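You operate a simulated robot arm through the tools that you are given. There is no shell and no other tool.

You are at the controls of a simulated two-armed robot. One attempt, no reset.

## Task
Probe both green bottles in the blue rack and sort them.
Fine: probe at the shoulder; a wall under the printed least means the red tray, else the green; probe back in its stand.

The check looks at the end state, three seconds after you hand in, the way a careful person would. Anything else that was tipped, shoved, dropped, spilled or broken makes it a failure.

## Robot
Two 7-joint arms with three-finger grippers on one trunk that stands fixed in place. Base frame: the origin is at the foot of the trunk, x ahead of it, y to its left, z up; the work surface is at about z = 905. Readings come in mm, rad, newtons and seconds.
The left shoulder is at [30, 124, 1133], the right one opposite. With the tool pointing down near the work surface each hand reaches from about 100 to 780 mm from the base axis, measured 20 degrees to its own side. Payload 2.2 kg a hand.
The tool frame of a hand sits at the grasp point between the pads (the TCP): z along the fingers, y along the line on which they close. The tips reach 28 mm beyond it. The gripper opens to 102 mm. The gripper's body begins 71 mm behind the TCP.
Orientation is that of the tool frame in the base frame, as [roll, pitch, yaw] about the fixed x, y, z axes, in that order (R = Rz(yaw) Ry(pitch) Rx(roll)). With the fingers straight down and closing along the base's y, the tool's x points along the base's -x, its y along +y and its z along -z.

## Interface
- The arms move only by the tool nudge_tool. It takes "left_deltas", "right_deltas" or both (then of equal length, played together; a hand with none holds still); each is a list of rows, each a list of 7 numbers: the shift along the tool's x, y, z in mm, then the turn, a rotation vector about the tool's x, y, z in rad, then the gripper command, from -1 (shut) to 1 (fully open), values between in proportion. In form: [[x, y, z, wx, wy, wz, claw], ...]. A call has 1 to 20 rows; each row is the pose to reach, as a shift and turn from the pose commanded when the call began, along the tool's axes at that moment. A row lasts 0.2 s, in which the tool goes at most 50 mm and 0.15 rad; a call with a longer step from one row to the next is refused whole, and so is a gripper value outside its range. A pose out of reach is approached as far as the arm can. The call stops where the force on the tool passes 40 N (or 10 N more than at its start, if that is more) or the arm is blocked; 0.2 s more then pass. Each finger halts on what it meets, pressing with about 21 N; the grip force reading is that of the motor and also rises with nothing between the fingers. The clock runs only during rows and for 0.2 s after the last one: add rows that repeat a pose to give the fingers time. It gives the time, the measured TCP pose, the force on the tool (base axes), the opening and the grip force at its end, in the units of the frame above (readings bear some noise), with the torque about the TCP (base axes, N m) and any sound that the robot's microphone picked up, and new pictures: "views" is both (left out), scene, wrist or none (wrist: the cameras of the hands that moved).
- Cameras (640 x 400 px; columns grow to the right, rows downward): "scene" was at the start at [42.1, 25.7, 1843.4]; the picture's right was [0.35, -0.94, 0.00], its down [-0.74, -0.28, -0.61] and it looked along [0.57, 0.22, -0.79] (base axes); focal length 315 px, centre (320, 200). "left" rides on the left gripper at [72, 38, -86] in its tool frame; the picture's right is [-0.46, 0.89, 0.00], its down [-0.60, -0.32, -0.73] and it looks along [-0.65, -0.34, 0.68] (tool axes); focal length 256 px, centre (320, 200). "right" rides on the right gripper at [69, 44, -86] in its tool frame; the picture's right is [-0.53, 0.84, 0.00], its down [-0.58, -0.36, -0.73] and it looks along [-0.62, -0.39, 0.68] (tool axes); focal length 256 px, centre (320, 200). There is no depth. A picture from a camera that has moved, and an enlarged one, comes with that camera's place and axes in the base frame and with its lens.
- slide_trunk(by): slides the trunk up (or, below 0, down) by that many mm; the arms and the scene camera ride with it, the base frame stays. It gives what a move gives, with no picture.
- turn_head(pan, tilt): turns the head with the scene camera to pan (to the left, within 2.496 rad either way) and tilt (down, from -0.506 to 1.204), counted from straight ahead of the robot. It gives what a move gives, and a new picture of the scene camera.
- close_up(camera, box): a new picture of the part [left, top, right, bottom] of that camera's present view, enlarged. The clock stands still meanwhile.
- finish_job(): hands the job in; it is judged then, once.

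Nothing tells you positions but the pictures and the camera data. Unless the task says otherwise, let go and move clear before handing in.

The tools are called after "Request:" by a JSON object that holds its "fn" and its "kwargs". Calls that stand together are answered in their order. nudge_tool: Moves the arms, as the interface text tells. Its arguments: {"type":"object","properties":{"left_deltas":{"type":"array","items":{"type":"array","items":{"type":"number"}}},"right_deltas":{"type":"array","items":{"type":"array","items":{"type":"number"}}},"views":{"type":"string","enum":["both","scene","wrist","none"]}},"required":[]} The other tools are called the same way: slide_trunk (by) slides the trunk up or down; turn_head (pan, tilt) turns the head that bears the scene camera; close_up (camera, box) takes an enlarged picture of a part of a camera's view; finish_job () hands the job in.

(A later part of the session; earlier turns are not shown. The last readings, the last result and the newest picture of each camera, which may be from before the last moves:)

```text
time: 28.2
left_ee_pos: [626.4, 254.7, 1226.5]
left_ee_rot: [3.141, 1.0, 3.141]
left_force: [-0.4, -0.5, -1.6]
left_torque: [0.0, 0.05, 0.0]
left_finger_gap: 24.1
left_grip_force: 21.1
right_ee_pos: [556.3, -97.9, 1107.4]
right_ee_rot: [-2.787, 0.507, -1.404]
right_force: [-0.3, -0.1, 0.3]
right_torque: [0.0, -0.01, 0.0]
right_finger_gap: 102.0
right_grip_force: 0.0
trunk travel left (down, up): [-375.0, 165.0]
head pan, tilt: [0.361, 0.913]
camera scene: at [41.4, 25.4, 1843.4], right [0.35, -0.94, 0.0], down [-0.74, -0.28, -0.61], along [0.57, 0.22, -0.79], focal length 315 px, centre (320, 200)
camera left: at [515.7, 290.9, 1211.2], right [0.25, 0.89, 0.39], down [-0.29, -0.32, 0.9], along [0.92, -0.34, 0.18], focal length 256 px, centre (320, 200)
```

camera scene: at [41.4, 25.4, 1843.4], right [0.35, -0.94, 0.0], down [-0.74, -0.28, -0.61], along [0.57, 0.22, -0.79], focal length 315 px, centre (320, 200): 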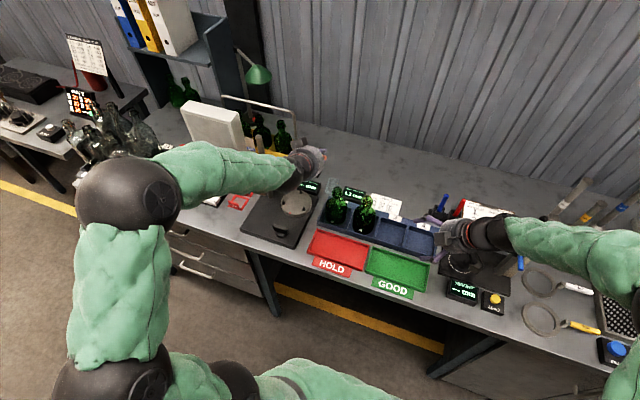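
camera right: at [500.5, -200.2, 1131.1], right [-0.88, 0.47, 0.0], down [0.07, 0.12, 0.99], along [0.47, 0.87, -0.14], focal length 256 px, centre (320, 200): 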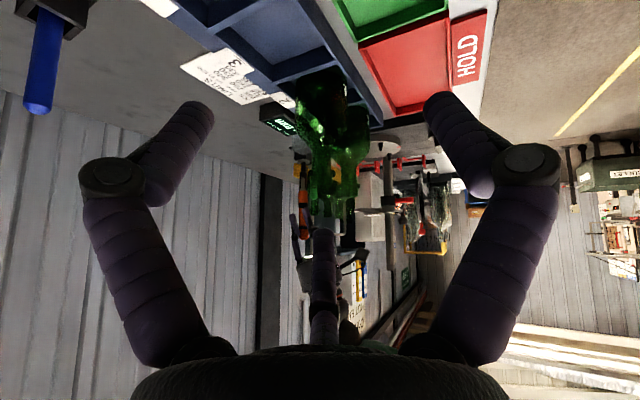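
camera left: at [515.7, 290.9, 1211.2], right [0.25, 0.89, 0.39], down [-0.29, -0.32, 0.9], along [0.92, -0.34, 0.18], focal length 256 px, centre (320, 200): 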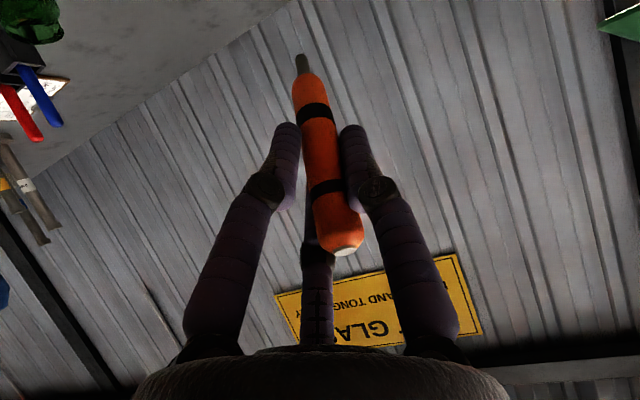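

The hand is clear and the probe is firmly held. I'll bring the probe back to vertical above the stand.

Request:
{"fn": "nudge_tool", "kwargs": {"left_deltas": [[0.3, 0, 26, 0, 0.093, 0, -1], [0.6, 0, 52, 0, 0.186, 0, -1], [0.9, 0, 78, 0, 0.279, 0, -1], [1.2, 0, 105, 0, 0.371, 0, -1], [1.5, 0, 132, 0, 0.464, 0, -1], [1.8, 0, 159, 0, 0.557, 0, -1], [2.1, 0, 185.5, 0, 0.65, 0, -1], [2.1, 0, 185.5, 0, 0.65, 0, -1], [2.1, 0, 185.5, 0, 0.65, 0, -1]], "views": "both"}}

Request:
{"fn": "close_up", "kwargs": {"camera": "scene", "box": [300, 140, 380, 200]}}

Request:
{"fn": "close_up", "kwargs": {"camera": "left", "box": [220, 0, 380, 100]}}

Request:
{"fn": "close_up", "kwargs": {"camera": "right", "box": [240, 90, 400, 210]}}

```text
time: 30.2
left_ee_pos: [765.9, 248.9, 1117.6]
left_ee_rot: [3.141, 0.35, -3.141]
left_force: [0.7, 0.1, -1.3]
left_torque: [-0.01, 0.04, 0.0]
left_finger_gap: 24.1
left_grip_force: 20.8
left hand out of reach, approached as far as the arm can: row 7, 8, 9
right_ee_pos: [555.9, -96.3, 1108.3]
right_ee_rot: [-2.784, 0.505, -1.406]
right_force: [1.0, -0.6, 0.4]
right_torque: [0.02, 0.0, 0.01]
right_finger_gap: 102.0
right_grip_force: 0.1
trunk travel left (down, up): [-375.0, 165.0]
head pan, tilt: [0.361, 0.913]
camera scene: at [43.2, 25.6, 1843.4], right [0.35, -0.94, 0.0], down [-0.74, -0.28, -0.61], along [0.57, 0.22, -0.79], focal length 315 px, centre (320, 200)
camera left: at [667.4, 285.3, 1172.1], right [0.44, 0.89, 0.16], down [0.32, -0.32, 0.89], along [0.84, -0.34, -0.42], focal length 256 px, centre (320, 200)
```

scene: 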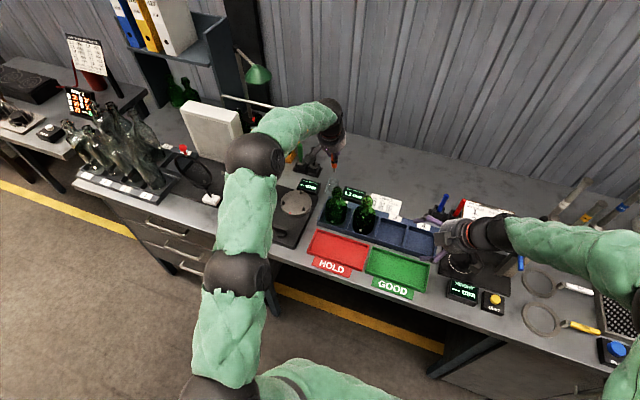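
left: 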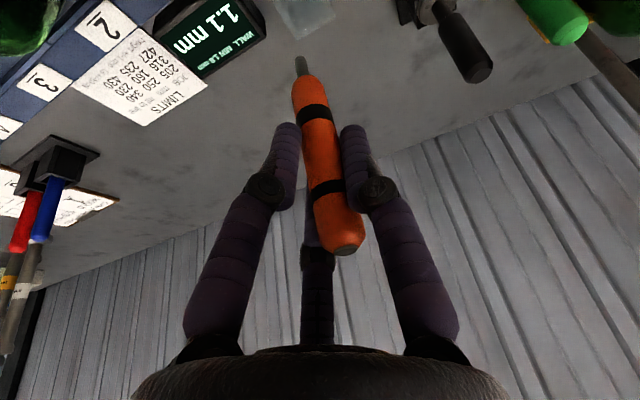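

```text
6.67 times, centred on (340, 170) of scene
camera zoom: at [43.2, 25.6, 1843.4], right [0.35, -0.94, 0.0], down [-0.74, -0.28, -0.61], along [0.57, 0.22, -0.79], focal length 2100 px, centre (187, 400)
```

zoom: 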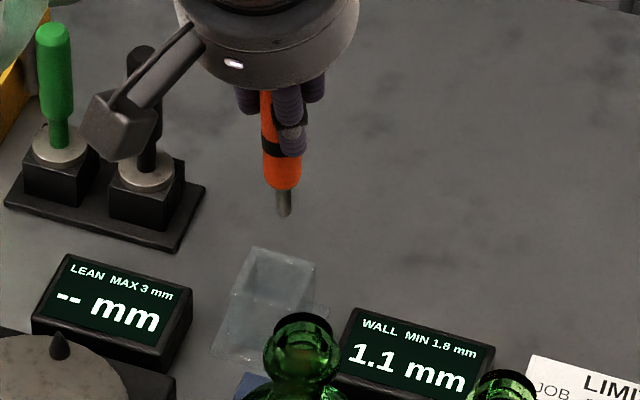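

```text
4.00 times, centred on (300, 50) of left
camera zoom: at [667.4, 285.3, 1172.1], right [0.44, 0.89, 0.16], down [0.32, -0.32, 0.89], along [0.84, -0.34, -0.42], focal length 1024 px, centre (400, 800)
```

zoom: 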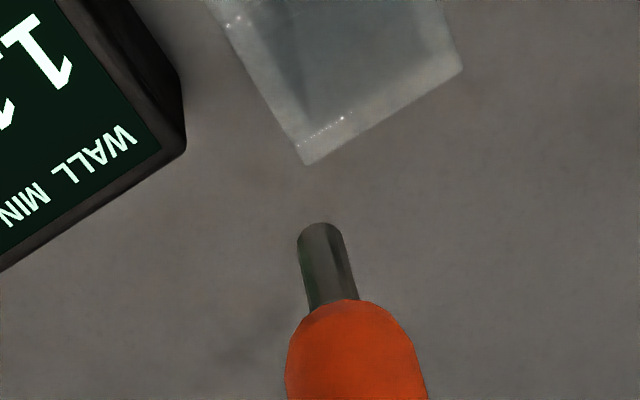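

```text
3.33 times, centred on (320, 150) of right
camera zoom: at [501.2, -199.6, 1130.8], right [-0.88, 0.47, 0.0], down [0.07, 0.12, 0.99], along [0.47, 0.87, -0.14], focal length 853 px, centre (320, 367)
```

zoom: 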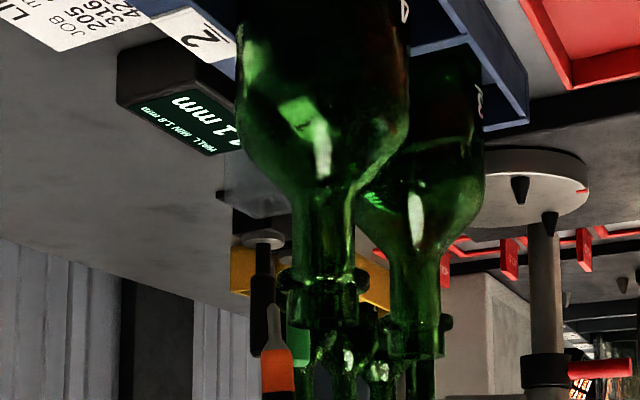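

The hand stopped at (766, 249, 1118), short of the stand, on a joint limit in this elbow posture. I'll try a slightly lower, forward target while still safely above the stand.

Request:
{"fn": "nudge_tool", "kwargs": {"left_deltas": [[-0.7, 1.3, 10.1, 0, 0, 0, -1], [-1.4, 2.6, 20.2, 0, 0, 0, -1], [-2.1, 4, 30.3, 0, 0, 0, -1], [-2.8, 5.3, 40.4, 0, 0, 0, -1], [-2.8, 5.3, 40.4, 0, 0, 0, -1]], "views": "scene"}}

```text
time: 31.4
left_ee_pos: [772.6, 251.0, 1077.5]
left_ee_rot: [3.141, 0.351, -3.141]
left_force: [0.7, 0.3, -1.0]
left_torque: [0.0, -0.01, -0.01]
left_finger_gap: 23.9
left_grip_force: 21.2
left hand out of reach, approached as far as the arm can: row 2, 3, 4, 5
right_ee_pos: [556.2, -97.5, 1107.3]
right_ee_rot: [-2.786, 0.507, -1.404]
right_force: [-0.4, -0.6, 0.9]
right_torque: [-0.02, 0.0, 0.03]
right_finger_gap: 102.1
right_grip_force: 0.1
trunk travel left (down, up): [-375.0, 165.0]
head pan, tilt: [0.361, 0.913]
camera scene: at [42.6, 25.6, 1843.4], right [0.35, -0.94, 0.0], down [-0.74, -0.28, -0.61], along [0.57, 0.22, -0.79], focal length 315 px, centre (320, 200)
```

scene: 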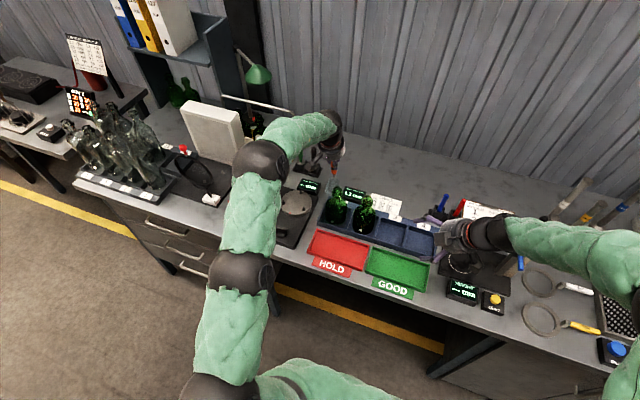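

It's still about 10 mm short in this elbow posture. I'll go back through the starting pose to recover the posture that reached the stand before.

Request:
{"fn": "nudge_tool", "kwargs": {"left_deltas": [[18.9, 4.9, -32.2, 0, 0.035, 0, -1], [37.8, 9.8, -64.5, 0, 0.07, 0, -1], [56.7, 14.7, -96.7, 0, 0.105, 0, -1], [75.6, 19.6, -128.9, 0, 0.14, 0, -1], [94.5, 24.5, -161.2, 0, 0.175, 0, -1], [113.3, 29.4, -193.4, 0, 0.21, 0, -1], [132.2, 34.3, -225.6, 0, 0.245, 0, -1], [151.1, 39.2, -257.8, 0, 0.28, 0, -1], [170, 44.1, -290.1, 0, 0.315, 0, -1], [188.9, 49, -322.3, 0, 0.35, 0, -1], [188.9, 49, -322.3, 0, 0.35, 0, -1]], "views": "both"}}

```text
time: 33.8
left_ee_pos: [479.7, 281.9, 1310.4]
left_ee_rot: [3.133, 0.0, -3.133]
left_force: [0.4, -0.1, -1.1]
left_torque: [-0.04, 0.02, 0.03]
left_finger_gap: 24.1
left_grip_force: 21.3
left hand out of reach, approached as far as the arm can: row 7, 8, 9, 10, 11
right_ee_pos: [556.1, -97.6, 1106.8]
right_ee_rot: [-2.785, 0.507, -1.405]
right_force: [-0.2, -0.5, -0.3]
right_torque: [0.02, 0.01, 0.01]
right_finger_gap: 102.0
right_grip_force: 0.0
trunk travel left (down, up): [-375.0, 165.0]
head pan, tilt: [0.361, 0.913]
camera scene: at [42.8, 26.0, 1843.4], right [0.35, -0.94, 0.0], down [-0.74, -0.28, -0.61], along [0.57, 0.22, -0.79], focal length 315 px, centre (320, 200)
camera left: at [407.7, 316.8, 1396.4], right [0.46, 0.89, 0.01], down [0.61, -0.32, 0.73], along [0.65, -0.33, -0.68], focal length 256 px, centre (320, 200)
```

scene: 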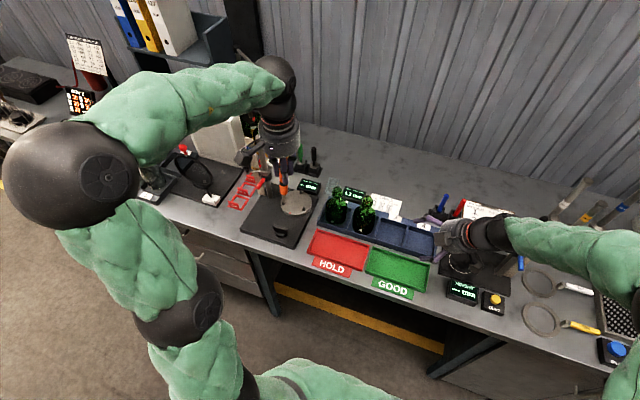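
left: 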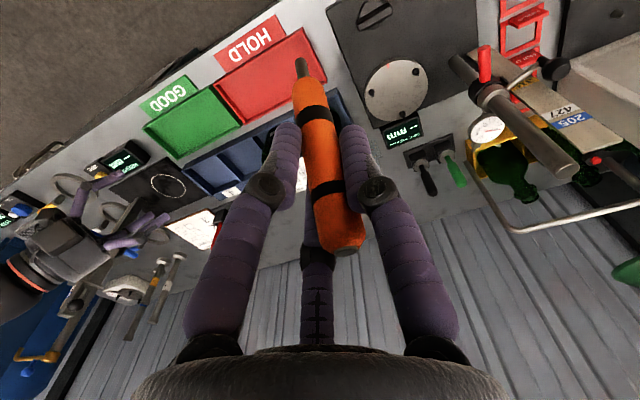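

The arm is near its starting pose, but its elbow posture has drifted and it reports a limit. I'll try nudging it on to the exact starting pose and watch how the posture responds.

Request:
{"fn": "nudge_tool", "kwargs": {"left_deltas": [[-2.5, 9, -3, 0, 0, 0, -1], [-5.1, 18.5, -5.8, 0, 0, 0, -1], [-5.1, 18.5, -5.8, 0, 0, 0, -1], [-5.1, 18.5, -5.8, 0, 0, 0, -1], [-5.1, 18.5, -5.8, 0, 0, 0, -1]], "views": "scene"}}

```text
time: 35.0
left_ee_pos: [480.2, 280.8, 1311.1]
left_ee_rot: [3.133, 0.002, -3.133]
left_force: [-0.2, 0.6, -0.2]
left_torque: [0.0, 0.02, -0.02]
left_finger_gap: 23.8
left_grip_force: 21.1
left hand out of reach, approached as far as the arm can: row 1, 2, 3, 4, 5
right_ee_pos: [556.4, -96.7, 1106.9]
right_ee_rot: [-2.786, 0.504, -1.405]
right_force: [0.1, 1.1, 0.0]
right_torque: [-0.03, -0.02, -0.02]
right_finger_gap: 101.9
right_grip_force: 0.1
trunk travel left (down, up): [-375.0, 165.0]
head pan, tilt: [0.361, 0.913]
camera scene: at [42.1, 25.6, 1843.4], right [0.35, -0.94, 0.0], down [-0.74, -0.28, -0.61], along [0.57, 0.22, -0.79], focal length 315 px, centre (320, 200)
```

scene: 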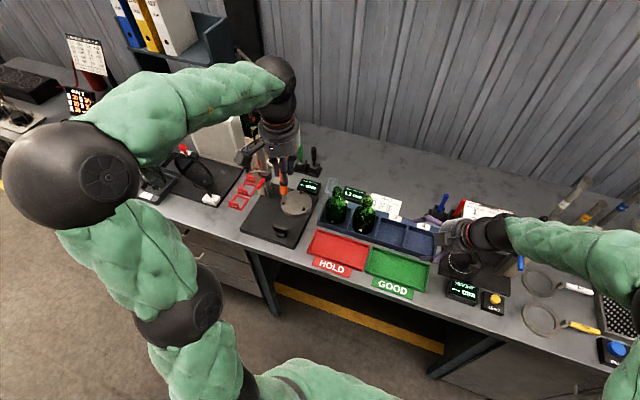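

In the present posture the reach is about 50 mm shorter than before. Raising the trunk about 115 mm would put the shoulder level with the wrist and give back the reach needed at the stand, so I'll do that.

Request:
{"fn": "slide_trunk", "kwargs": {"by": 115}}

```text
time: 36.5
left_ee_pos: [480.5, 282.1, 1425.2]
left_ee_rot: [3.133, 0.002, -3.133]
left_force: [0.2, 0.1, -0.5]
left_torque: [0.03, -0.02, -0.01]
left_finger_gap: 23.7
left_grip_force: 21.0
right_ee_pos: [555.9, -96.9, 1221.6]
right_ee_rot: [-2.784, 0.507, -1.404]
right_force: [-0.2, 0.6, -0.5]
right_torque: [-0.01, -0.01, -0.03]
right_finger_gap: 101.8
right_grip_force: 0.1
trunk travel left (down, up): [-490.0, 50.0]
head pan, tilt: [0.361, 0.913]
```

The trunk is up. I'll move the left hand forward over the bench toward the stand with the probe vertical.

Request:
{"fn": "nudge_tool", "kwargs": {"left_deltas": [[-28.9, -3.1, 27.2, 0, -0.039, 0, -1], [-57.8, -6.2, 54.4, 0, -0.078, 0, -1], [-86.7, -9.3, 81.7, 0, -0.117, 0, -1], [-115.6, -12.4, 108.9, 0, -0.156, 0, -1], [-144.4, -15.6, 136.1, 0, -0.194, 0, -1], [-173.3, -18.7, 163.3, 0, -0.233, 0, -1], [-202.2, -21.8, 190.6, 0, -0.272, 0, -1], [-231.1, -24.9, 217.8, 0, -0.311, 0, -1], [-260, -28, 245, 0, -0.35, 0, -1], [-260, -28, 245, 0, -0.35, 0, -1]], "views": "both"}}

```text
time: 38.7
left_ee_pos: [740.1, 257.3, 1182.3]
left_ee_rot: [3.133, 0.353, -3.136]
left_force: [-0.9, 0.4, -0.5]
left_torque: [0.0, 0.01, -0.03]
left_finger_gap: 23.9
left_grip_force: 21.3
right_ee_pos: [555.4, -98.2, 1222.6]
right_ee_rot: [-2.783, 0.507, -1.405]
right_force: [-0.2, 0.0, 0.3]
right_torque: [0.02, 0.03, 0.0]
right_finger_gap: 102.1
right_grip_force: 0.0
trunk travel left (down, up): [-490.0, 50.0]
head pan, tilt: [0.361, 0.913]
camera scene: at [40.8, 25.7, 1958.5], right [0.35, -0.94, 0.0], down [-0.74, -0.28, -0.61], along [0.57, 0.22, -0.79], focal length 315 px, centre (320, 200)
camera left: at [641.8, 292.4, 1237.1], right [0.43, 0.89, 0.17], down [0.32, -0.32, 0.89], along [0.85, -0.33, -0.42], focal length 256 px, centre (320, 200)
```

scene: 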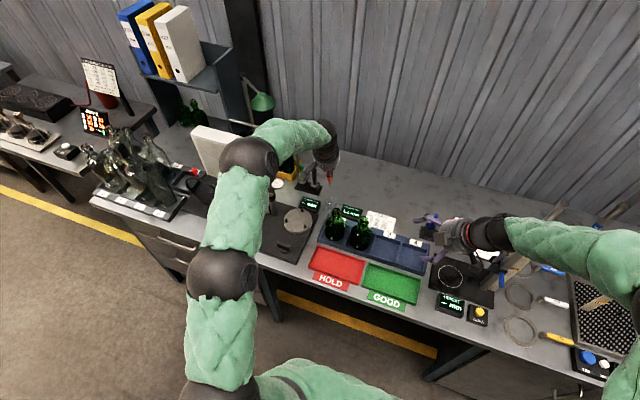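
left: 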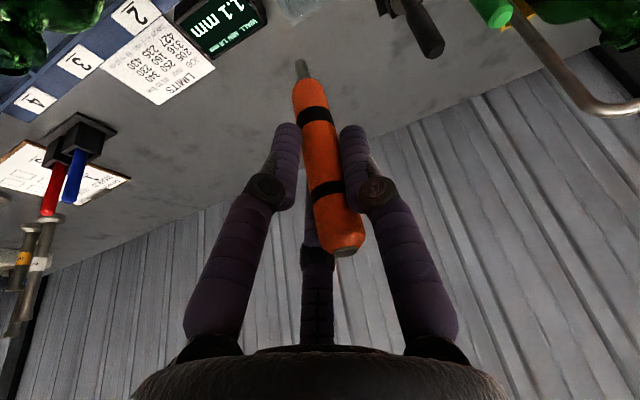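

That was reached without a limit. I'll move to directly above the stand, with the tip still about 60 mm above its rim.

Request:
{"fn": "nudge_tool", "kwargs": {"left_deltas": [[-3.8, -0.8, 20.5, 0, 0, 0, -1], [-7.5, -1.6, 41, 0, 0, 0, -1], [-11.3, -2.4, 61.6, 0, 0, 0, -1], [-15, -3.1, 82.1, 0, 0, 0, -1], [-15, -3.1, 82.1, 0, 0, 0, -1], [-15, -3.1, 82.1, 0, 0, 0, -1]], "views": "both"}}

Request:
{"fn": "close_up", "kwargs": {"camera": "scene", "box": [300, 150, 370, 220]}}

Request:
{"fn": "close_up", "kwargs": {"camera": "left", "box": [220, 0, 380, 100]}}

```text
time: 40.1
left_ee_pos: [783.8, 255.4, 1109.3]
left_ee_rot: [3.131, 0.351, -3.135]
left_force: [0.0, -0.1, -1.3]
left_torque: [0.01, -0.03, 0.03]
left_finger_gap: 24.0
left_grip_force: 20.9
right_ee_pos: [556.1, -96.8, 1222.0]
right_ee_rot: [-2.785, 0.506, -1.405]
right_force: [0.5, 0.0, 0.0]
right_torque: [-0.03, 0.0, 0.04]
right_finger_gap: 102.0
right_grip_force: 0.1
trunk travel left (down, up): [-490.0, 50.0]
head pan, tilt: [0.361, 0.913]
camera scene: at [42.9, 25.6, 1958.4], right [0.35, -0.94, 0.0], down [-0.74, -0.28, -0.61], along [0.57, 0.22, -0.79], focal length 315 px, centre (320, 200)
camera left: at [685.5, 290.7, 1164.4], right [0.43, 0.89, 0.17], down [0.32, -0.32, 0.89], along [0.85, -0.33, -0.42], focal length 256 px, centre (320, 200)
```

scene: 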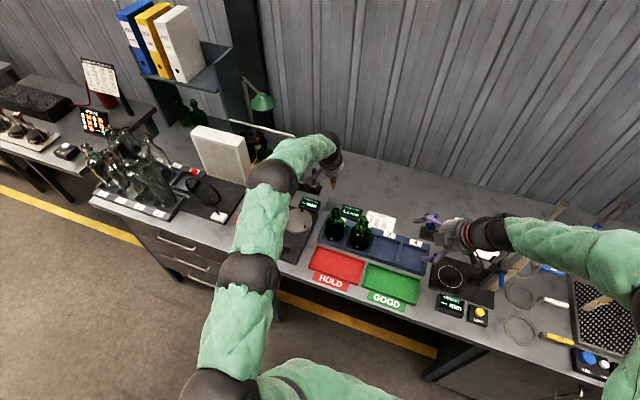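
left: 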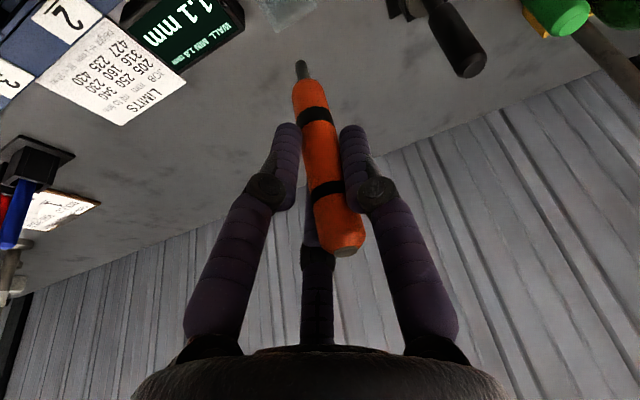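

```text
5.71 times, centred on (335, 185) of scene
camera zoom: at [42.9, 25.6, 1958.4], right [0.35, -0.94, 0.0], down [-0.74, -0.28, -0.61], along [0.57, 0.22, -0.79], focal length 1800 px, centre (234, 286)
```

zoom: 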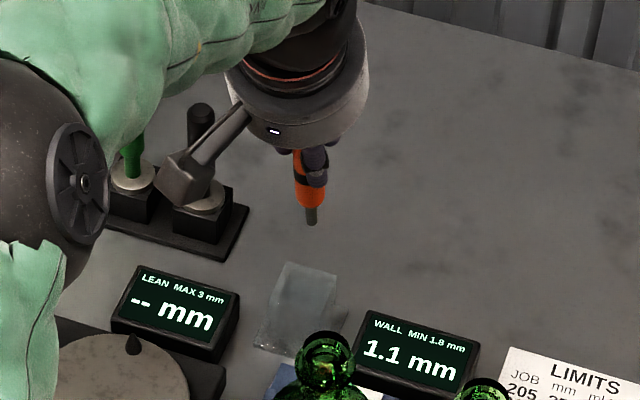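

```text
4.00 times, centred on (300, 50) of left
camera zoom: at [685.5, 290.7, 1164.4], right [0.43, 0.89, 0.17], down [0.32, -0.32, 0.89], along [0.85, -0.33, -0.42], focal length 1024 px, centre (400, 800)
```

zoom: 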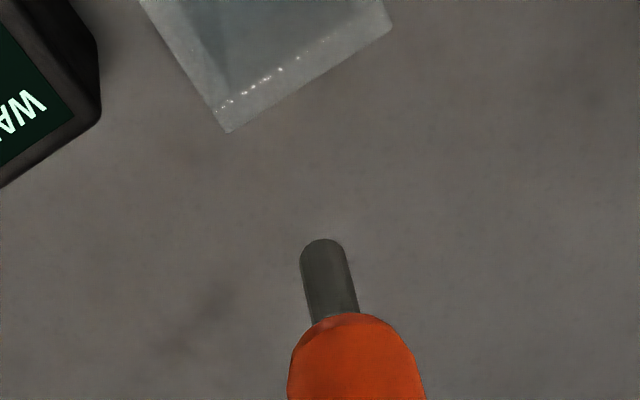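

The hand is at (784, 255, 1109) above the stand. I'll compare the probe's position in the grip with how it was just after the first lift.

Request:
{"fn": "close_up", "kwargs": {"camera": "left", "box": [200, 60, 440, 280]}}

Request:
{"fn": "close_up", "kwargs": {"camera": "scene", "box": [320, 165, 350, 215]}}

```text
1.82 times, centred on (320, 170) of left
camera zoom: at [685.5, 290.7, 1164.4], right [0.43, 0.89, 0.17], down [0.32, -0.32, 0.89], along [0.85, -0.33, -0.42], focal length 465 px, centre (320, 254)
```

zoom: 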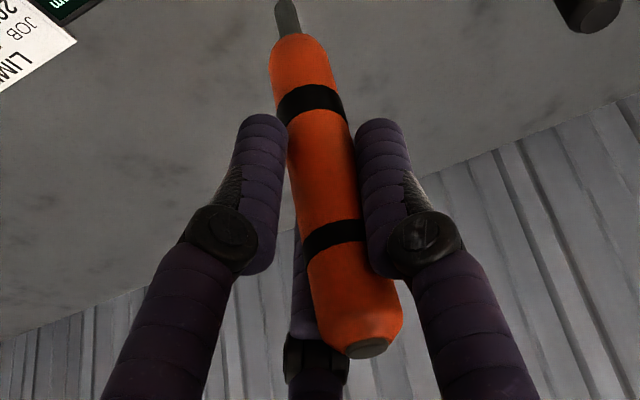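

```text
8.00 times, centred on (335, 190) of scene
camera zoom: at [42.9, 25.6, 1958.4], right [0.35, -0.94, 0.0], down [-0.74, -0.28, -0.61], along [0.57, 0.22, -0.79], focal length 2520 px, centre (200, 280)
```

zoom: 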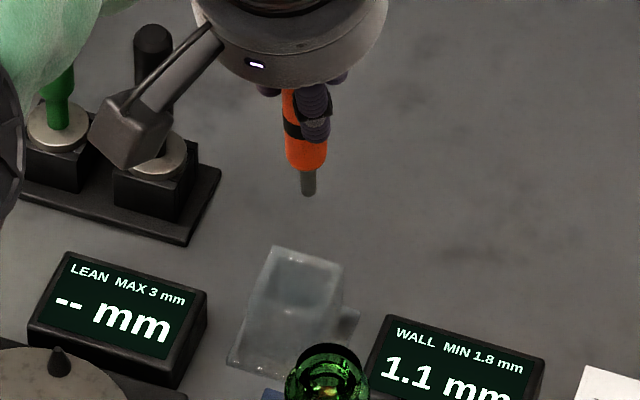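

The probe has turned slightly in the grip, so its tip sits about 8–10 mm forward of vertical. I'll zoom in on the stand's opening to aim properly.

Request:
{"fn": "close_up", "kwargs": {"camera": "scene", "box": [324, 190, 348, 214]}}

Request:
{"fn": "close_up", "kwargs": {"camera": "left", "box": [250, 0, 350, 70]}}

Request:
{"fn": "close_up", "kwargs": {"camera": "right", "box": [220, 60, 400, 200]}}

```text
16.00 times, centred on (336, 202) of scene
camera zoom: at [42.9, 25.6, 1958.4], right [0.35, -0.94, 0.0], down [-0.74, -0.28, -0.61], along [0.57, 0.22, -0.79], focal length 5040 px, centre (64, 168)
```

zoom: 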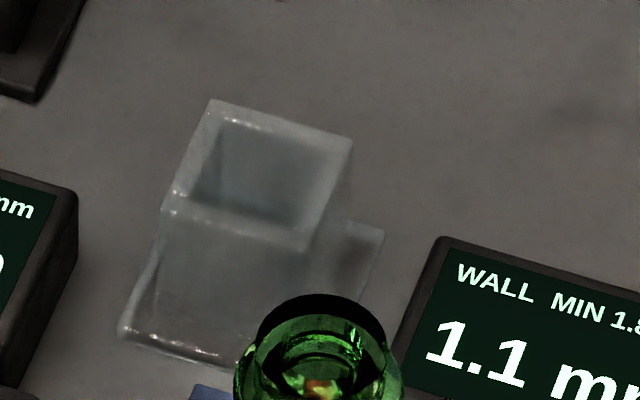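

```text
5.71 times, centred on (300, 35) of left
camera zoom: at [685.5, 290.7, 1164.4], right [0.43, 0.89, 0.17], down [0.32, -0.32, 0.89], along [0.85, -0.33, -0.42], focal length 1463 px, centre (434, 1143)
```

zoom: 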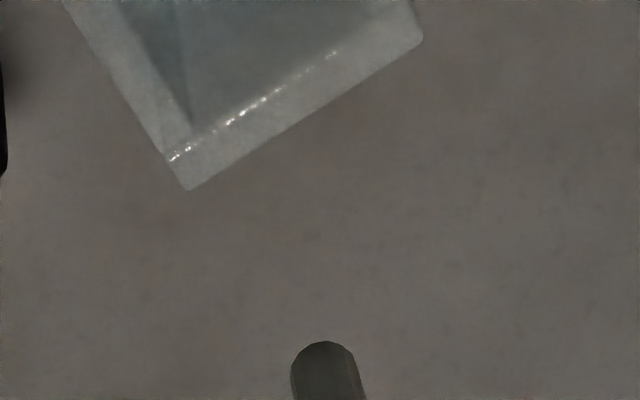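

```text
2.86 times, centred on (310, 130) of right
camera zoom: at [501.0, -199.6, 1245.9], right [-0.88, 0.47, 0.0], down [0.07, 0.12, 0.99], along [0.47, 0.87, -0.14], focal length 731 px, centre (349, 400)
```

zoom: 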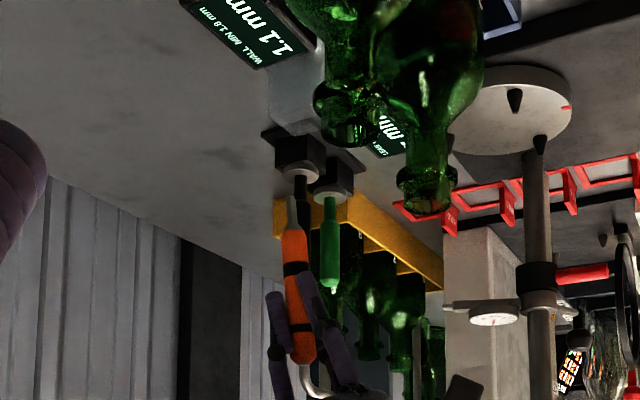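

The stand's opening is about 30 mm square inside, centred near (785, 254), so a slight lean fits. I'll straighten a little, shift so the probe's axis passes the opening's centre, and lower to just above the rim.

Request:
{"fn": "nudge_tool", "kwargs": {"left_deltas": [[5, 0, 11.4, 0, 0.01, 0, -1], [9.9, -0.2, 22.8, 0, 0.02, 0, -1], [14.9, -0.4, 34.1, 0, 0.03, 0, -1], [19.8, -0.5, 45.5, 0, 0.04, 0, -1], [19.8, -0.5, 45.5, 0, 0.04, 0, -1], [19.8, -0.5, 45.5, 0, 0.04, 0, -1]], "views": "none"}}

Request:
{"fn": "close_up", "kwargs": {"camera": "scene", "box": [318, 180, 350, 212]}}

Request:
{"fn": "close_up", "kwargs": {"camera": "left", "box": [240, 0, 380, 120]}}

Request:
{"fn": "close_up", "kwargs": {"camera": "right", "box": [260, 70, 360, 150]}}

```text
time: 41.5
left_ee_pos: [771.8, 253.4, 1064.8]
left_ee_rot: [3.132, 0.311, -3.136]
left_force: [-0.3, 0.2, -0.4]
left_torque: [0.04, 0.0, 0.03]
left_finger_gap: 23.9
left_grip_force: 21.3
left hand out of reach, approached as far as the arm can: row 2, 3, 4, 5, 6
right_ee_pos: [556.1, -97.4, 1222.5]
right_ee_rot: [-2.786, 0.507, -1.405]
right_force: [-0.2, -1.3, 0.5]
right_torque: [-0.01, 0.0, 0.01]
right_finger_gap: 102.0
right_grip_force: 0.1
trunk travel left (down, up): [-490.0, 50.0]
head pan, tilt: [0.361, 0.913]
```

```text
12.50 times, centred on (334, 196) of scene
camera zoom: at [42.3, 25.6, 1958.4], right [0.35, -0.94, 0.0], down [-0.74, -0.28, -0.61], along [0.57, 0.22, -0.79], focal length 3938 px, centre (145, 250)
```

zoom: 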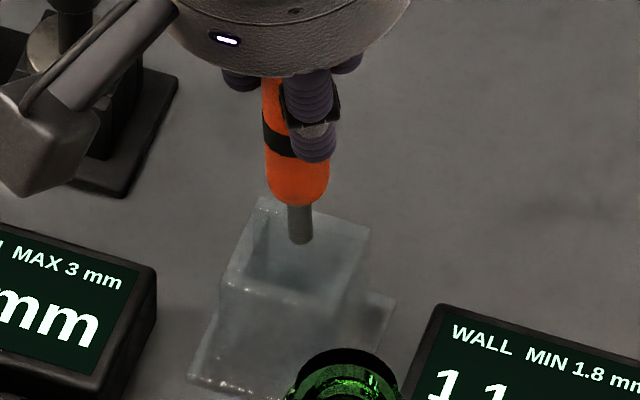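

```text
3.33 times, centred on (310, 60) of left
camera zoom: at [676.6, 289.0, 1123.4], right [0.43, 0.89, 0.15], down [0.35, -0.32, 0.88], along [0.83, -0.33, -0.45], focal length 853 px, centre (353, 667)
```

zoom: 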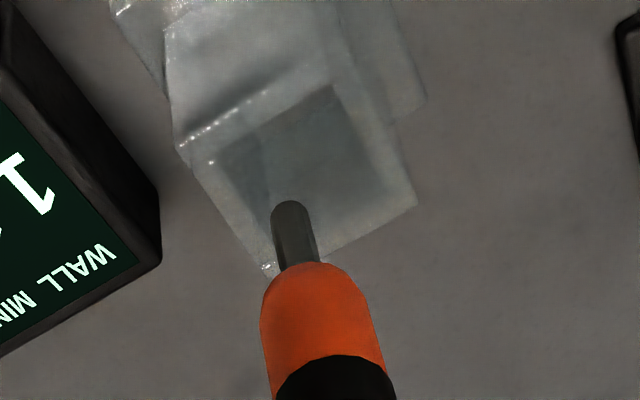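

```text
5.00 times, centred on (310, 110) of right
camera zoom: at [500.7, -199.6, 1246.0], right [-0.88, 0.47, 0.0], down [0.07, 0.12, 0.99], along [0.47, 0.87, -0.14], focal length 1280 px, centre (370, 650)
```

zoom: 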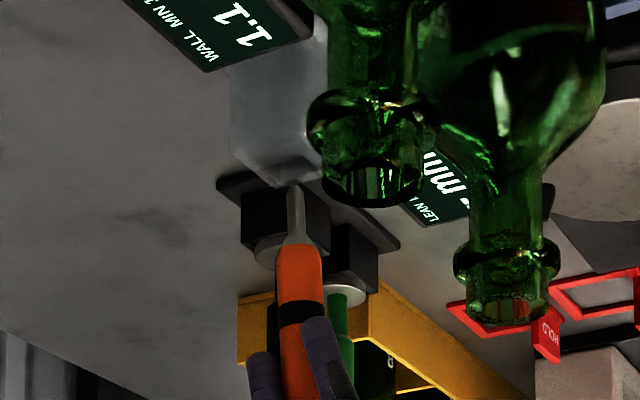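

The tip is over the opening but about 6 mm short, and the wrist is at its bend limit. Raising the trunk further should relieve it, so I'll use most of the remaining travel.

Request:
{"fn": "slide_trunk", "kwargs": {"by": 48}}

```text
time: 42.4
left_ee_pos: [771.5, 253.4, 1110.5]
left_ee_rot: [3.133, 0.311, -3.134]
left_force: [-0.1, 0.0, -1.3]
left_torque: [0.0, -0.01, 0.01]
left_finger_gap: 23.8
left_grip_force: 21.0
right_ee_pos: [555.9, -96.8, 1270.2]
right_ee_rot: [-2.786, 0.507, -1.407]
right_force: [-0.9, 0.5, -0.1]
right_torque: [-0.01, -0.02, 0.0]
right_finger_gap: 102.3
right_grip_force: 0.0
trunk travel left (down, up): [-538.0, 2.0]
head pan, tilt: [0.361, 0.913]
```

Now I'll lower to the same height again, then push forward and straighten the probe in the same call.

Request:
{"fn": "nudge_tool", "kwargs": {"left_deltas": [[4.7, 0.3, 14.8, 0, 0, 0, -1], [9.5, 0.6, 29.5, 0, 0, 0, -1], [14.2, 1, 44.3, 0, 0, 0, -1], [8.2, 1, 46.2, 0, 0.03, 0, -1], [2.3, 1, 48.1, 0, 0.06, 0, -1], [2.3, 1, 48.1, 0, 0.06, 0, -1], [2.3, 1, 48.1, 0, 0.06, 0, -1]], "views": "none"}}

Request:
{"fn": "close_up", "kwargs": {"camera": "scene", "box": [314, 185, 350, 221]}}

Request:
{"fn": "close_up", "kwargs": {"camera": "left", "box": [240, 0, 380, 120]}}

Request:
{"fn": "close_up", "kwargs": {"camera": "right", "box": [260, 40, 360, 120]}}

```text
time: 44.0
left_ee_pos: [755.7, 247.9, 1064.5]
left_ee_rot: [3.131, 0.249, -3.133]
left_force: [0.0, -0.2, -1.0]
left_torque: [0.0, 0.05, 0.0]
left_finger_gap: 23.6
left_grip_force: 20.2
left hand out of reach, approached as far as the arm can: row 3, 4, 5, 6, 7
right_ee_pos: [556.5, -97.8, 1270.4]
right_ee_rot: [-2.785, 0.507, -1.406]
right_force: [-0.1, 0.2, 0.4]
right_torque: [0.01, 0.01, -0.04]
right_finger_gap: 102.2
right_grip_force: 0.0
trunk travel left (down, up): [-538.0, 2.0]
head pan, tilt: [0.361, 0.913]
```

```text
11.11 times, centred on (332, 203) of scene
camera zoom: at [42.4, 25.6, 2006.4], right [0.35, -0.94, 0.0], down [-0.74, -0.28, -0.61], along [0.57, 0.22, -0.79], focal length 3500 px, centre (187, 167)
```

zoom: 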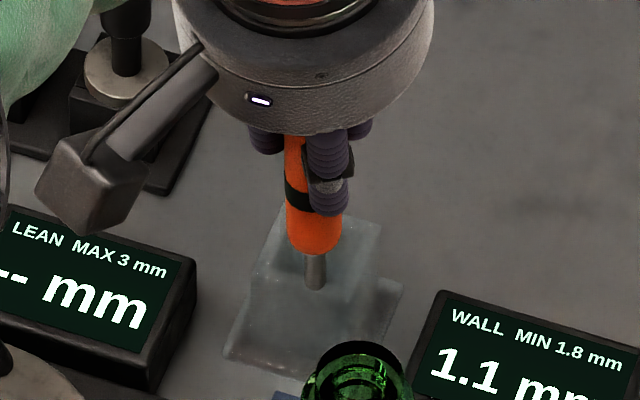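

```text
3.33 times, centred on (310, 60) of left
camera zoom: at [663.8, 283.7, 1129.3], right [0.44, 0.89, 0.12], down [0.41, -0.32, 0.86], along [0.8, -0.33, -0.5], focal length 853 px, centre (353, 667)
```

zoom: 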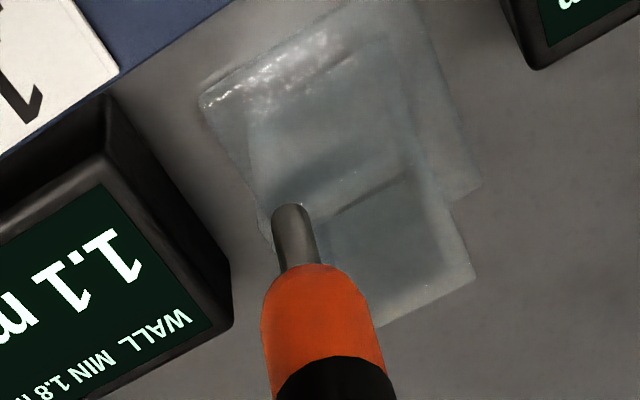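

```text
5.00 times, centred on (310, 80) of right
camera zoom: at [500.7, -199.6, 1294.0], right [-0.88, 0.47, 0.0], down [0.07, 0.12, 0.99], along [0.47, 0.87, -0.14], focal length 1280 px, centre (370, 800)
```

zoom: 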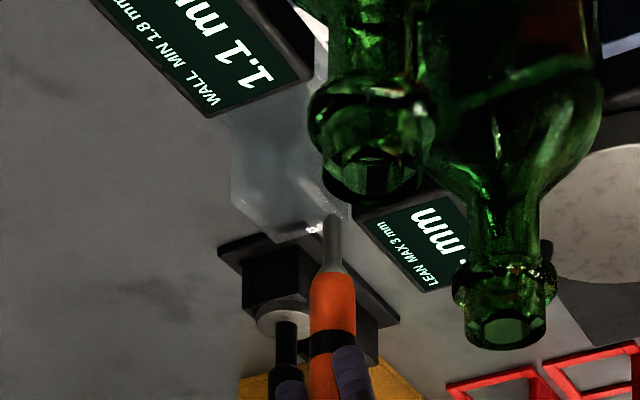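

This is an extension limit, and reach is best when the wrist is level with the shoulder, so this trunk height overshoots. I'll raise the hand clear and restore the earlier tilt, then lower the trunk to a better height.

Request:
{"fn": "nudge_tool", "kwargs": {"left_deltas": [[-7.4, 1, -29, 0, -0.02, 0, -1], [-14.8, 2, -58, 0, -0.04, 0, -1], [-22.2, 3, -87.2, 0, -0.06, 0, -1], [-29.6, 4, -116.3, 0, -0.08, 0, -1], [-37, 5, -145.4, 0, -0.11, 0, -1], [-37, 5, -145.4, 0, -0.11, 0, -1]], "views": "none"}}

Request:
{"fn": "slide_trunk", "kwargs": {"by": -98}}

```text
time: 45.4
left_ee_pos: [756.1, 252.5, 1215.3]
left_ee_rot: [3.133, 0.361, -3.135]
left_force: [-0.5, -0.2, -1.5]
left_torque: [-0.02, 0.0, 0.0]
left_finger_gap: 23.7
left_grip_force: 21.0
right_ee_pos: [556.1, -97.1, 1271.5]
right_ee_rot: [-2.785, 0.507, -1.405]
right_force: [0.4, -0.5, 0.6]
right_torque: [-0.01, 0.0, -0.01]
right_finger_gap: 102.2
right_grip_force: 0.0
trunk travel left (down, up): [-538.0, 2.0]
head pan, tilt: [0.361, 0.913]
```

```text
time: 46.7
left_ee_pos: [755.5, 251.7, 1117.2]
left_ee_rot: [3.131, 0.363, -3.134]
left_force: [0.1, -0.2, -0.1]
left_torque: [-0.01, -0.02, 0.01]
left_finger_gap: 23.5
left_grip_force: 20.8
right_ee_pos: [554.7, -96.5, 1172.8]
right_ee_rot: [-2.786, 0.506, -1.407]
right_force: [0.2, -0.1, -0.2]
right_torque: [-0.01, -0.01, -0.03]
right_finger_gap: 102.0
right_grip_force: 0.0
trunk travel left (down, up): [-440.0, 100.0]
head pan, tilt: [0.361, 0.913]
```

The trunk is at a middle height. I'll move forward and down to put the tip just above the stand's opening.

Request:
{"fn": "nudge_tool", "kwargs": {"left_deltas": [[-0.2, 0.5, 15, 0, 0, 0, -1], [-0.3, 1, 30, 0, 0, 0, -1], [-0.5, 1.5, 45, 0, 0, 0, -1], [-0.6, 2, 59, 0, 0, 0, -1], [-0.6, 2, 59, 0, 0, 0, -1], [-0.6, 2, 59, 0, 0, 0, -1]], "views": "none"}}

Request:
{"fn": "close_up", "kwargs": {"camera": "scene", "box": [314, 175, 354, 215]}}

Request:
{"fn": "close_up", "kwargs": {"camera": "left", "box": [240, 0, 380, 120]}}

Request:
{"fn": "close_up", "kwargs": {"camera": "right", "box": [240, 60, 360, 160]}}

```text
time: 48.1
left_ee_pos: [777.0, 255.1, 1061.8]
left_ee_rot: [3.131, 0.361, -3.134]
left_force: [0.1, 0.2, -0.2]
left_torque: [0.02, 0.03, 0.0]
left_finger_gap: 23.3
left_grip_force: 20.8
right_ee_pos: [556.2, -96.7, 1171.3]
right_ee_rot: [-2.785, 0.506, -1.404]
right_force: [-0.4, 0.3, 0.2]
right_torque: [-0.01, 0.01, 0.01]
right_finger_gap: 101.6
right_grip_force: 0.1
trunk travel left (down, up): [-440.0, 100.0]
head pan, tilt: [0.361, 0.913]
```

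```text
10.00 times, centred on (334, 195) of scene
camera zoom: at [42.7, 25.7, 1908.4], right [0.35, -0.94, 0.0], down [-0.74, -0.28, -0.61], along [0.57, 0.22, -0.79], focal length 3150 px, centre (180, 250)
```

zoom: 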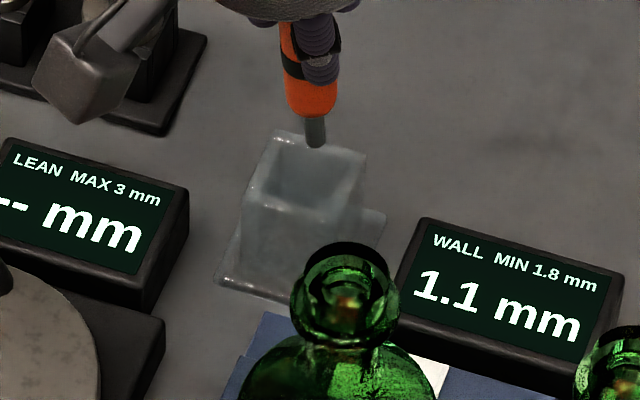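

```text
3.33 times, centred on (310, 60) of left
camera zoom: at [678.5, 290.4, 1116.3], right [0.43, 0.89, 0.17], down [0.31, -0.32, 0.89], along [0.85, -0.33, -0.41], focal length 853 px, centre (353, 667)
```

zoom: 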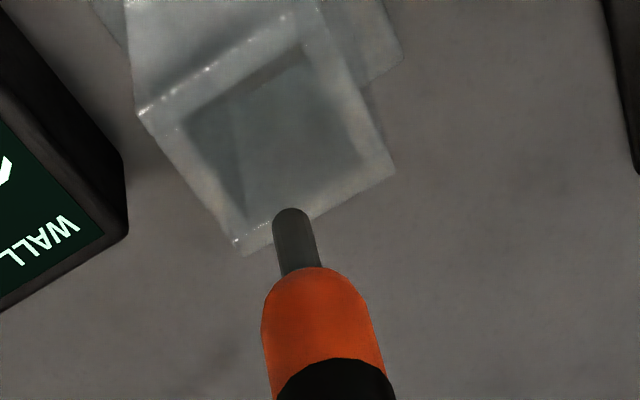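

```text
4.00 times, centred on (300, 110) of right
camera zoom: at [500.9, -199.6, 1195.9], right [-0.88, 0.47, 0.0], down [0.07, 0.12, 0.99], along [0.47, 0.87, -0.14], focal length 1024 px, centre (400, 560)
```

zoom: 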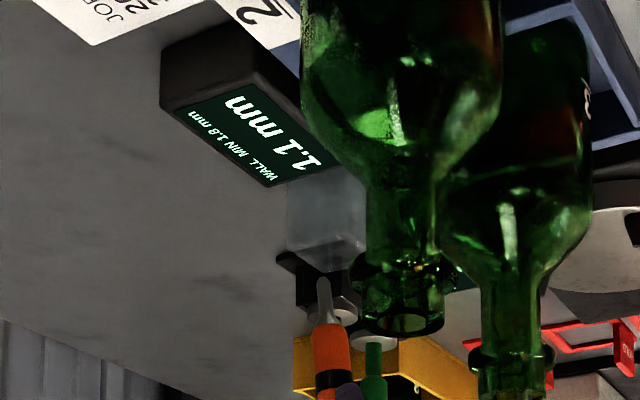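

The tip is now right over the opening. I'll lower slowly by 25 mm and check for contact.

Request:
{"fn": "nudge_tool", "kwargs": {"left_deltas": [[3.3, 0.5, 7.2, 0, 0, 0, -1], [6.3, 1, 14.6, 0, 0, 0, -1], [9.6, 1.5, 22.8, 0, 0, 0, -1], [9.6, 1.5, 22.8, 0, 0, 0, -1]], "views": "none"}}

Request:
{"fn": "close_up", "kwargs": {"camera": "scene", "box": [314, 175, 354, 215]}}

Request:
{"fn": "close_up", "kwargs": {"camera": "left", "box": [240, 0, 380, 120]}}

```text
time: 49.1
left_ee_pos: [775.1, 256.3, 1038.3]
left_ee_rot: [3.131, 0.362, -3.134]
left_force: [0.0, -0.2, -0.3]
left_torque: [-0.02, 0.02, 0.02]
left_finger_gap: 23.8
left_grip_force: 21.1
right_ee_pos: [555.6, -97.3, 1172.4]
right_ee_rot: [-2.785, 0.506, -1.406]
right_force: [1.0, -0.6, 0.9]
right_torque: [-0.01, -0.02, 0.02]
right_finger_gap: 102.3
right_grip_force: 0.1
trunk travel left (down, up): [-440.0, 100.0]
head pan, tilt: [0.361, 0.913]
```

```text
10.00 times, centred on (334, 195) of scene
camera zoom: at [42.3, 25.6, 1908.4], right [0.35, -0.94, 0.0], down [-0.74, -0.28, -0.61], along [0.57, 0.22, -0.79], focal length 3150 px, centre (180, 250)
```

zoom: 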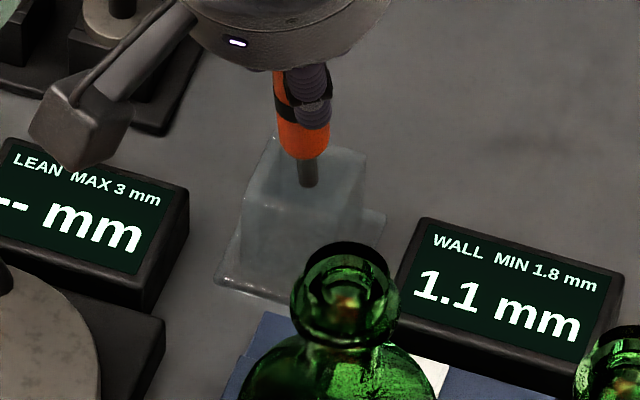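

```text
3.33 times, centred on (310, 60) of left
camera zoom: at [677.3, 292.1, 1091.7], right [0.43, 0.89, 0.17], down [0.31, -0.32, 0.89], along [0.85, -0.33, -0.41], focal length 853 px, centre (353, 667)
```

zoom: 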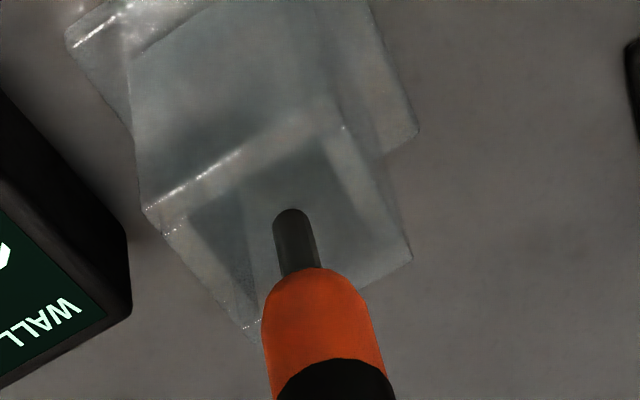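

The tip is inside the opening with no contact force. I'll continue down 20 mm.

Request:
{"fn": "nudge_tool", "kwargs": {"left_deltas": [[1.8, 0, 4.7, 0, 0, 0, -1], [3.5, 0, 9.4, 0, 0, 0, -1], [5.3, 0, 14, 0, 0, 0, -1], [7.1, 0, 18.7, 0, 0, 0, -1], [7.1, 0, 18.7, 0, 0, 0, -1]], "views": "none"}}

Request:
{"fn": "close_up", "kwargs": {"camera": "scene", "box": [314, 175, 354, 215]}}

Request:
{"fn": "close_up", "kwargs": {"camera": "left", "box": [240, 0, 380, 120]}}

Request:
{"fn": "close_up", "kwargs": {"camera": "right", "box": [240, 60, 360, 160]}}

```text
time: 50.3
left_ee_pos: [776.5, 257.0, 1017.3]
left_ee_rot: [3.131, 0.362, -3.133]
left_force: [-0.7, 0.3, -0.3]
left_torque: [0.0, 0.04, 0.0]
left_finger_gap: 23.1
left_grip_force: 21.3
right_ee_pos: [555.6, -97.3, 1172.5]
right_ee_rot: [-2.785, 0.506, -1.404]
right_force: [-0.8, 0.4, -0.8]
right_torque: [0.0, 0.0, 0.01]
right_finger_gap: 101.9
right_grip_force: 0.1
trunk travel left (down, up): [-440.0, 100.0]
head pan, tilt: [0.361, 0.913]
```

```text
10.00 times, centred on (334, 195) of scene
camera zoom: at [42.2, 25.6, 1908.4], right [0.35, -0.94, 0.0], down [-0.74, -0.28, -0.61], along [0.57, 0.22, -0.79], focal length 3150 px, centre (180, 250)
```

zoom: 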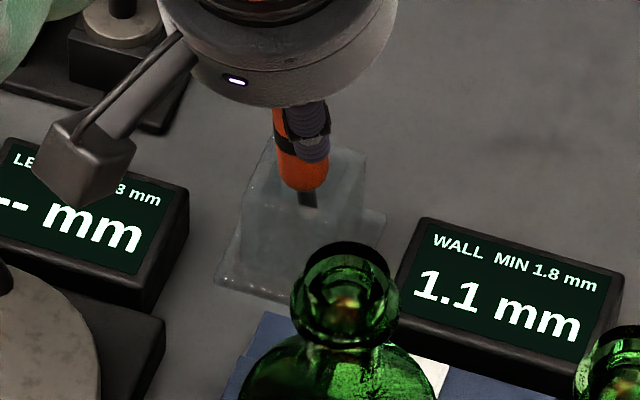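

```text
3.33 times, centred on (310, 60) of left
camera zoom: at [677.7, 292.0, 1071.5], right [0.43, 0.89, 0.17], down [0.31, -0.32, 0.89], along [0.85, -0.33, -0.41], focal length 853 px, centre (353, 667)
```

zoom: 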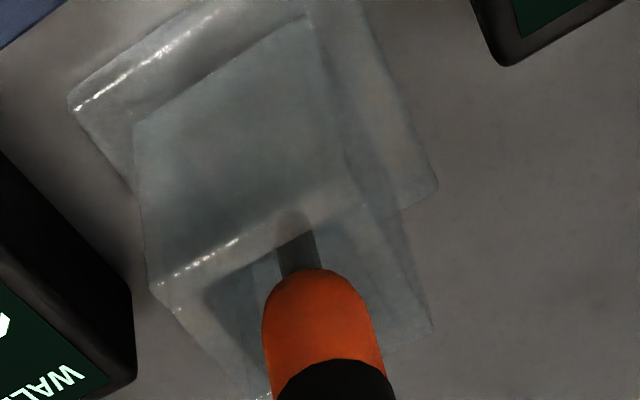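

```text
4.00 times, centred on (300, 110) of right
camera zoom: at [500.6, -199.6, 1196.1], right [-0.88, 0.47, 0.0], down [0.07, 0.12, 0.99], along [0.47, 0.87, -0.14], focal length 1024 px, centre (400, 560)
```

zoom: 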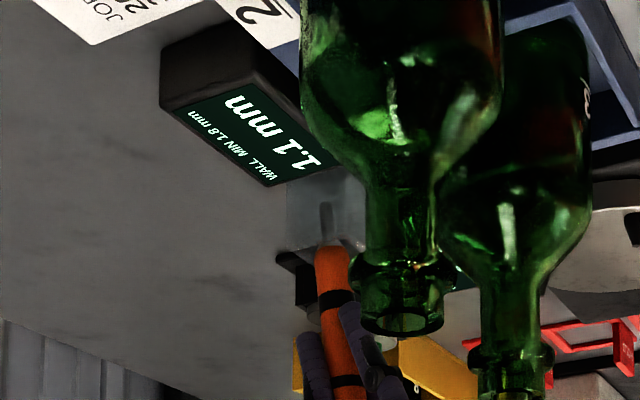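

The tip is visible inside the clear stand and the orange body is entering. I'll go down 8 mm more.

Request:
{"fn": "nudge_tool", "kwargs": {"left_deltas": [[1, 0, 2.6, 0, 0, 0, -1], [1.9, 0, 5, 0, 0, 0, -1], [2.8, 0, 7.5, 0, 0, 0, -1], [2.8, 0, 7.5, 0, 0, 0, -1]], "views": "none"}}

Request:
{"fn": "close_up", "kwargs": {"camera": "scene", "box": [314, 175, 354, 215]}}

Request:
{"fn": "close_up", "kwargs": {"camera": "left", "box": [240, 0, 380, 120]}}

Request:
{"fn": "close_up", "kwargs": {"camera": "right", "box": [240, 60, 360, 160]}}

```text
time: 51.3
left_ee_pos: [774.8, 257.5, 1008.6]
left_ee_rot: [3.13, 0.361, -3.134]
left_force: [-0.2, 0.0, -0.8]
left_torque: [0.02, 0.02, -0.01]
left_finger_gap: 23.5
left_grip_force: 21.5
right_ee_pos: [556.5, -97.5, 1171.1]
right_ee_rot: [-2.784, 0.505, -1.406]
right_force: [0.3, 0.8, 0.7]
right_torque: [0.01, 0.0, -0.02]
right_finger_gap: 101.9
right_grip_force: 0.1
trunk travel left (down, up): [-440.0, 100.0]
head pan, tilt: [0.361, 0.913]
```

```text
10.00 times, centred on (334, 195) of scene
camera zoom: at [42.3, 25.6, 1908.4], right [0.35, -0.94, 0.0], down [-0.74, -0.28, -0.61], along [0.57, 0.22, -0.79], focal length 3150 px, centre (180, 250)
```

zoom: 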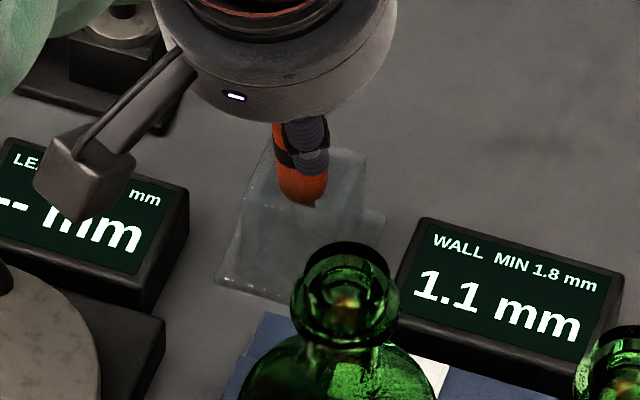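

```text
3.33 times, centred on (310, 60) of left
camera zoom: at [677.5, 292.1, 1063.8], right [0.43, 0.89, 0.17], down [0.31, -0.32, 0.89], along [0.85, -0.33, -0.41], focal length 853 px, centre (353, 667)
```

zoom: 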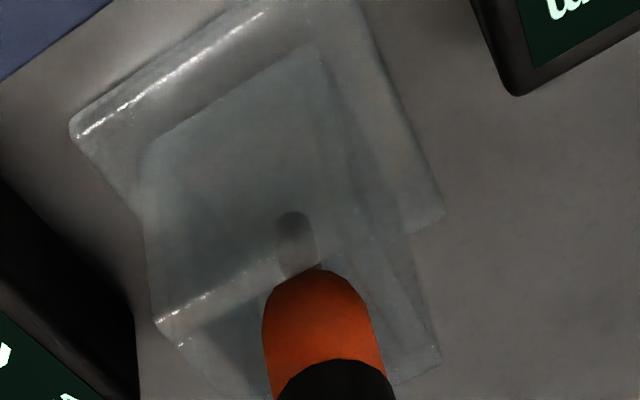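

```text
4.00 times, centred on (300, 110) of right
camera zoom: at [500.6, -199.6, 1196.0], right [-0.88, 0.47, 0.0], down [0.07, 0.12, 0.99], along [0.47, 0.87, -0.14], focal length 1024 px, centre (400, 560)
```

zoom: 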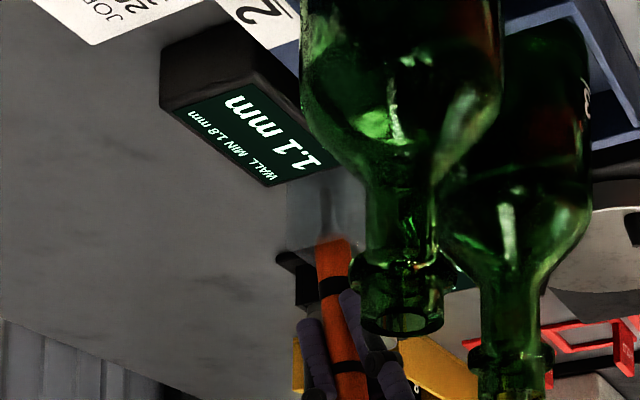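

No force yet. I'll go down 4 mm more in small steps until it seats.

Request:
{"fn": "nudge_tool", "kwargs": {"left_deltas": [[0.4, 0, 1, 0, 0, 0, -1], [0.7, 0, 1.9, 0, 0, 0, -1], [1.1, 0, 2.8, 0, 0, 0, -1], [1.1, 0, 2.8, 0, 0, 0, -1]], "views": "none"}}

```text
time: 52.3
left_ee_pos: [775.2, 257.8, 1005.9]
left_ee_rot: [3.131, 0.36, -3.135]
left_force: [0.3, 0.0, -0.3]
left_torque: [0.02, 0.01, 0.0]
left_finger_gap: 23.2
left_grip_force: 21.2
right_ee_pos: [555.8, -98.1, 1172.3]
right_ee_rot: [-2.785, 0.507, -1.405]
right_force: [-0.1, 0.6, 0.6]
right_torque: [0.01, 0.0, 0.01]
right_finger_gap: 102.0
right_grip_force: 0.1
trunk travel left (down, up): [-440.0, 100.0]
head pan, tilt: [0.361, 0.913]
```

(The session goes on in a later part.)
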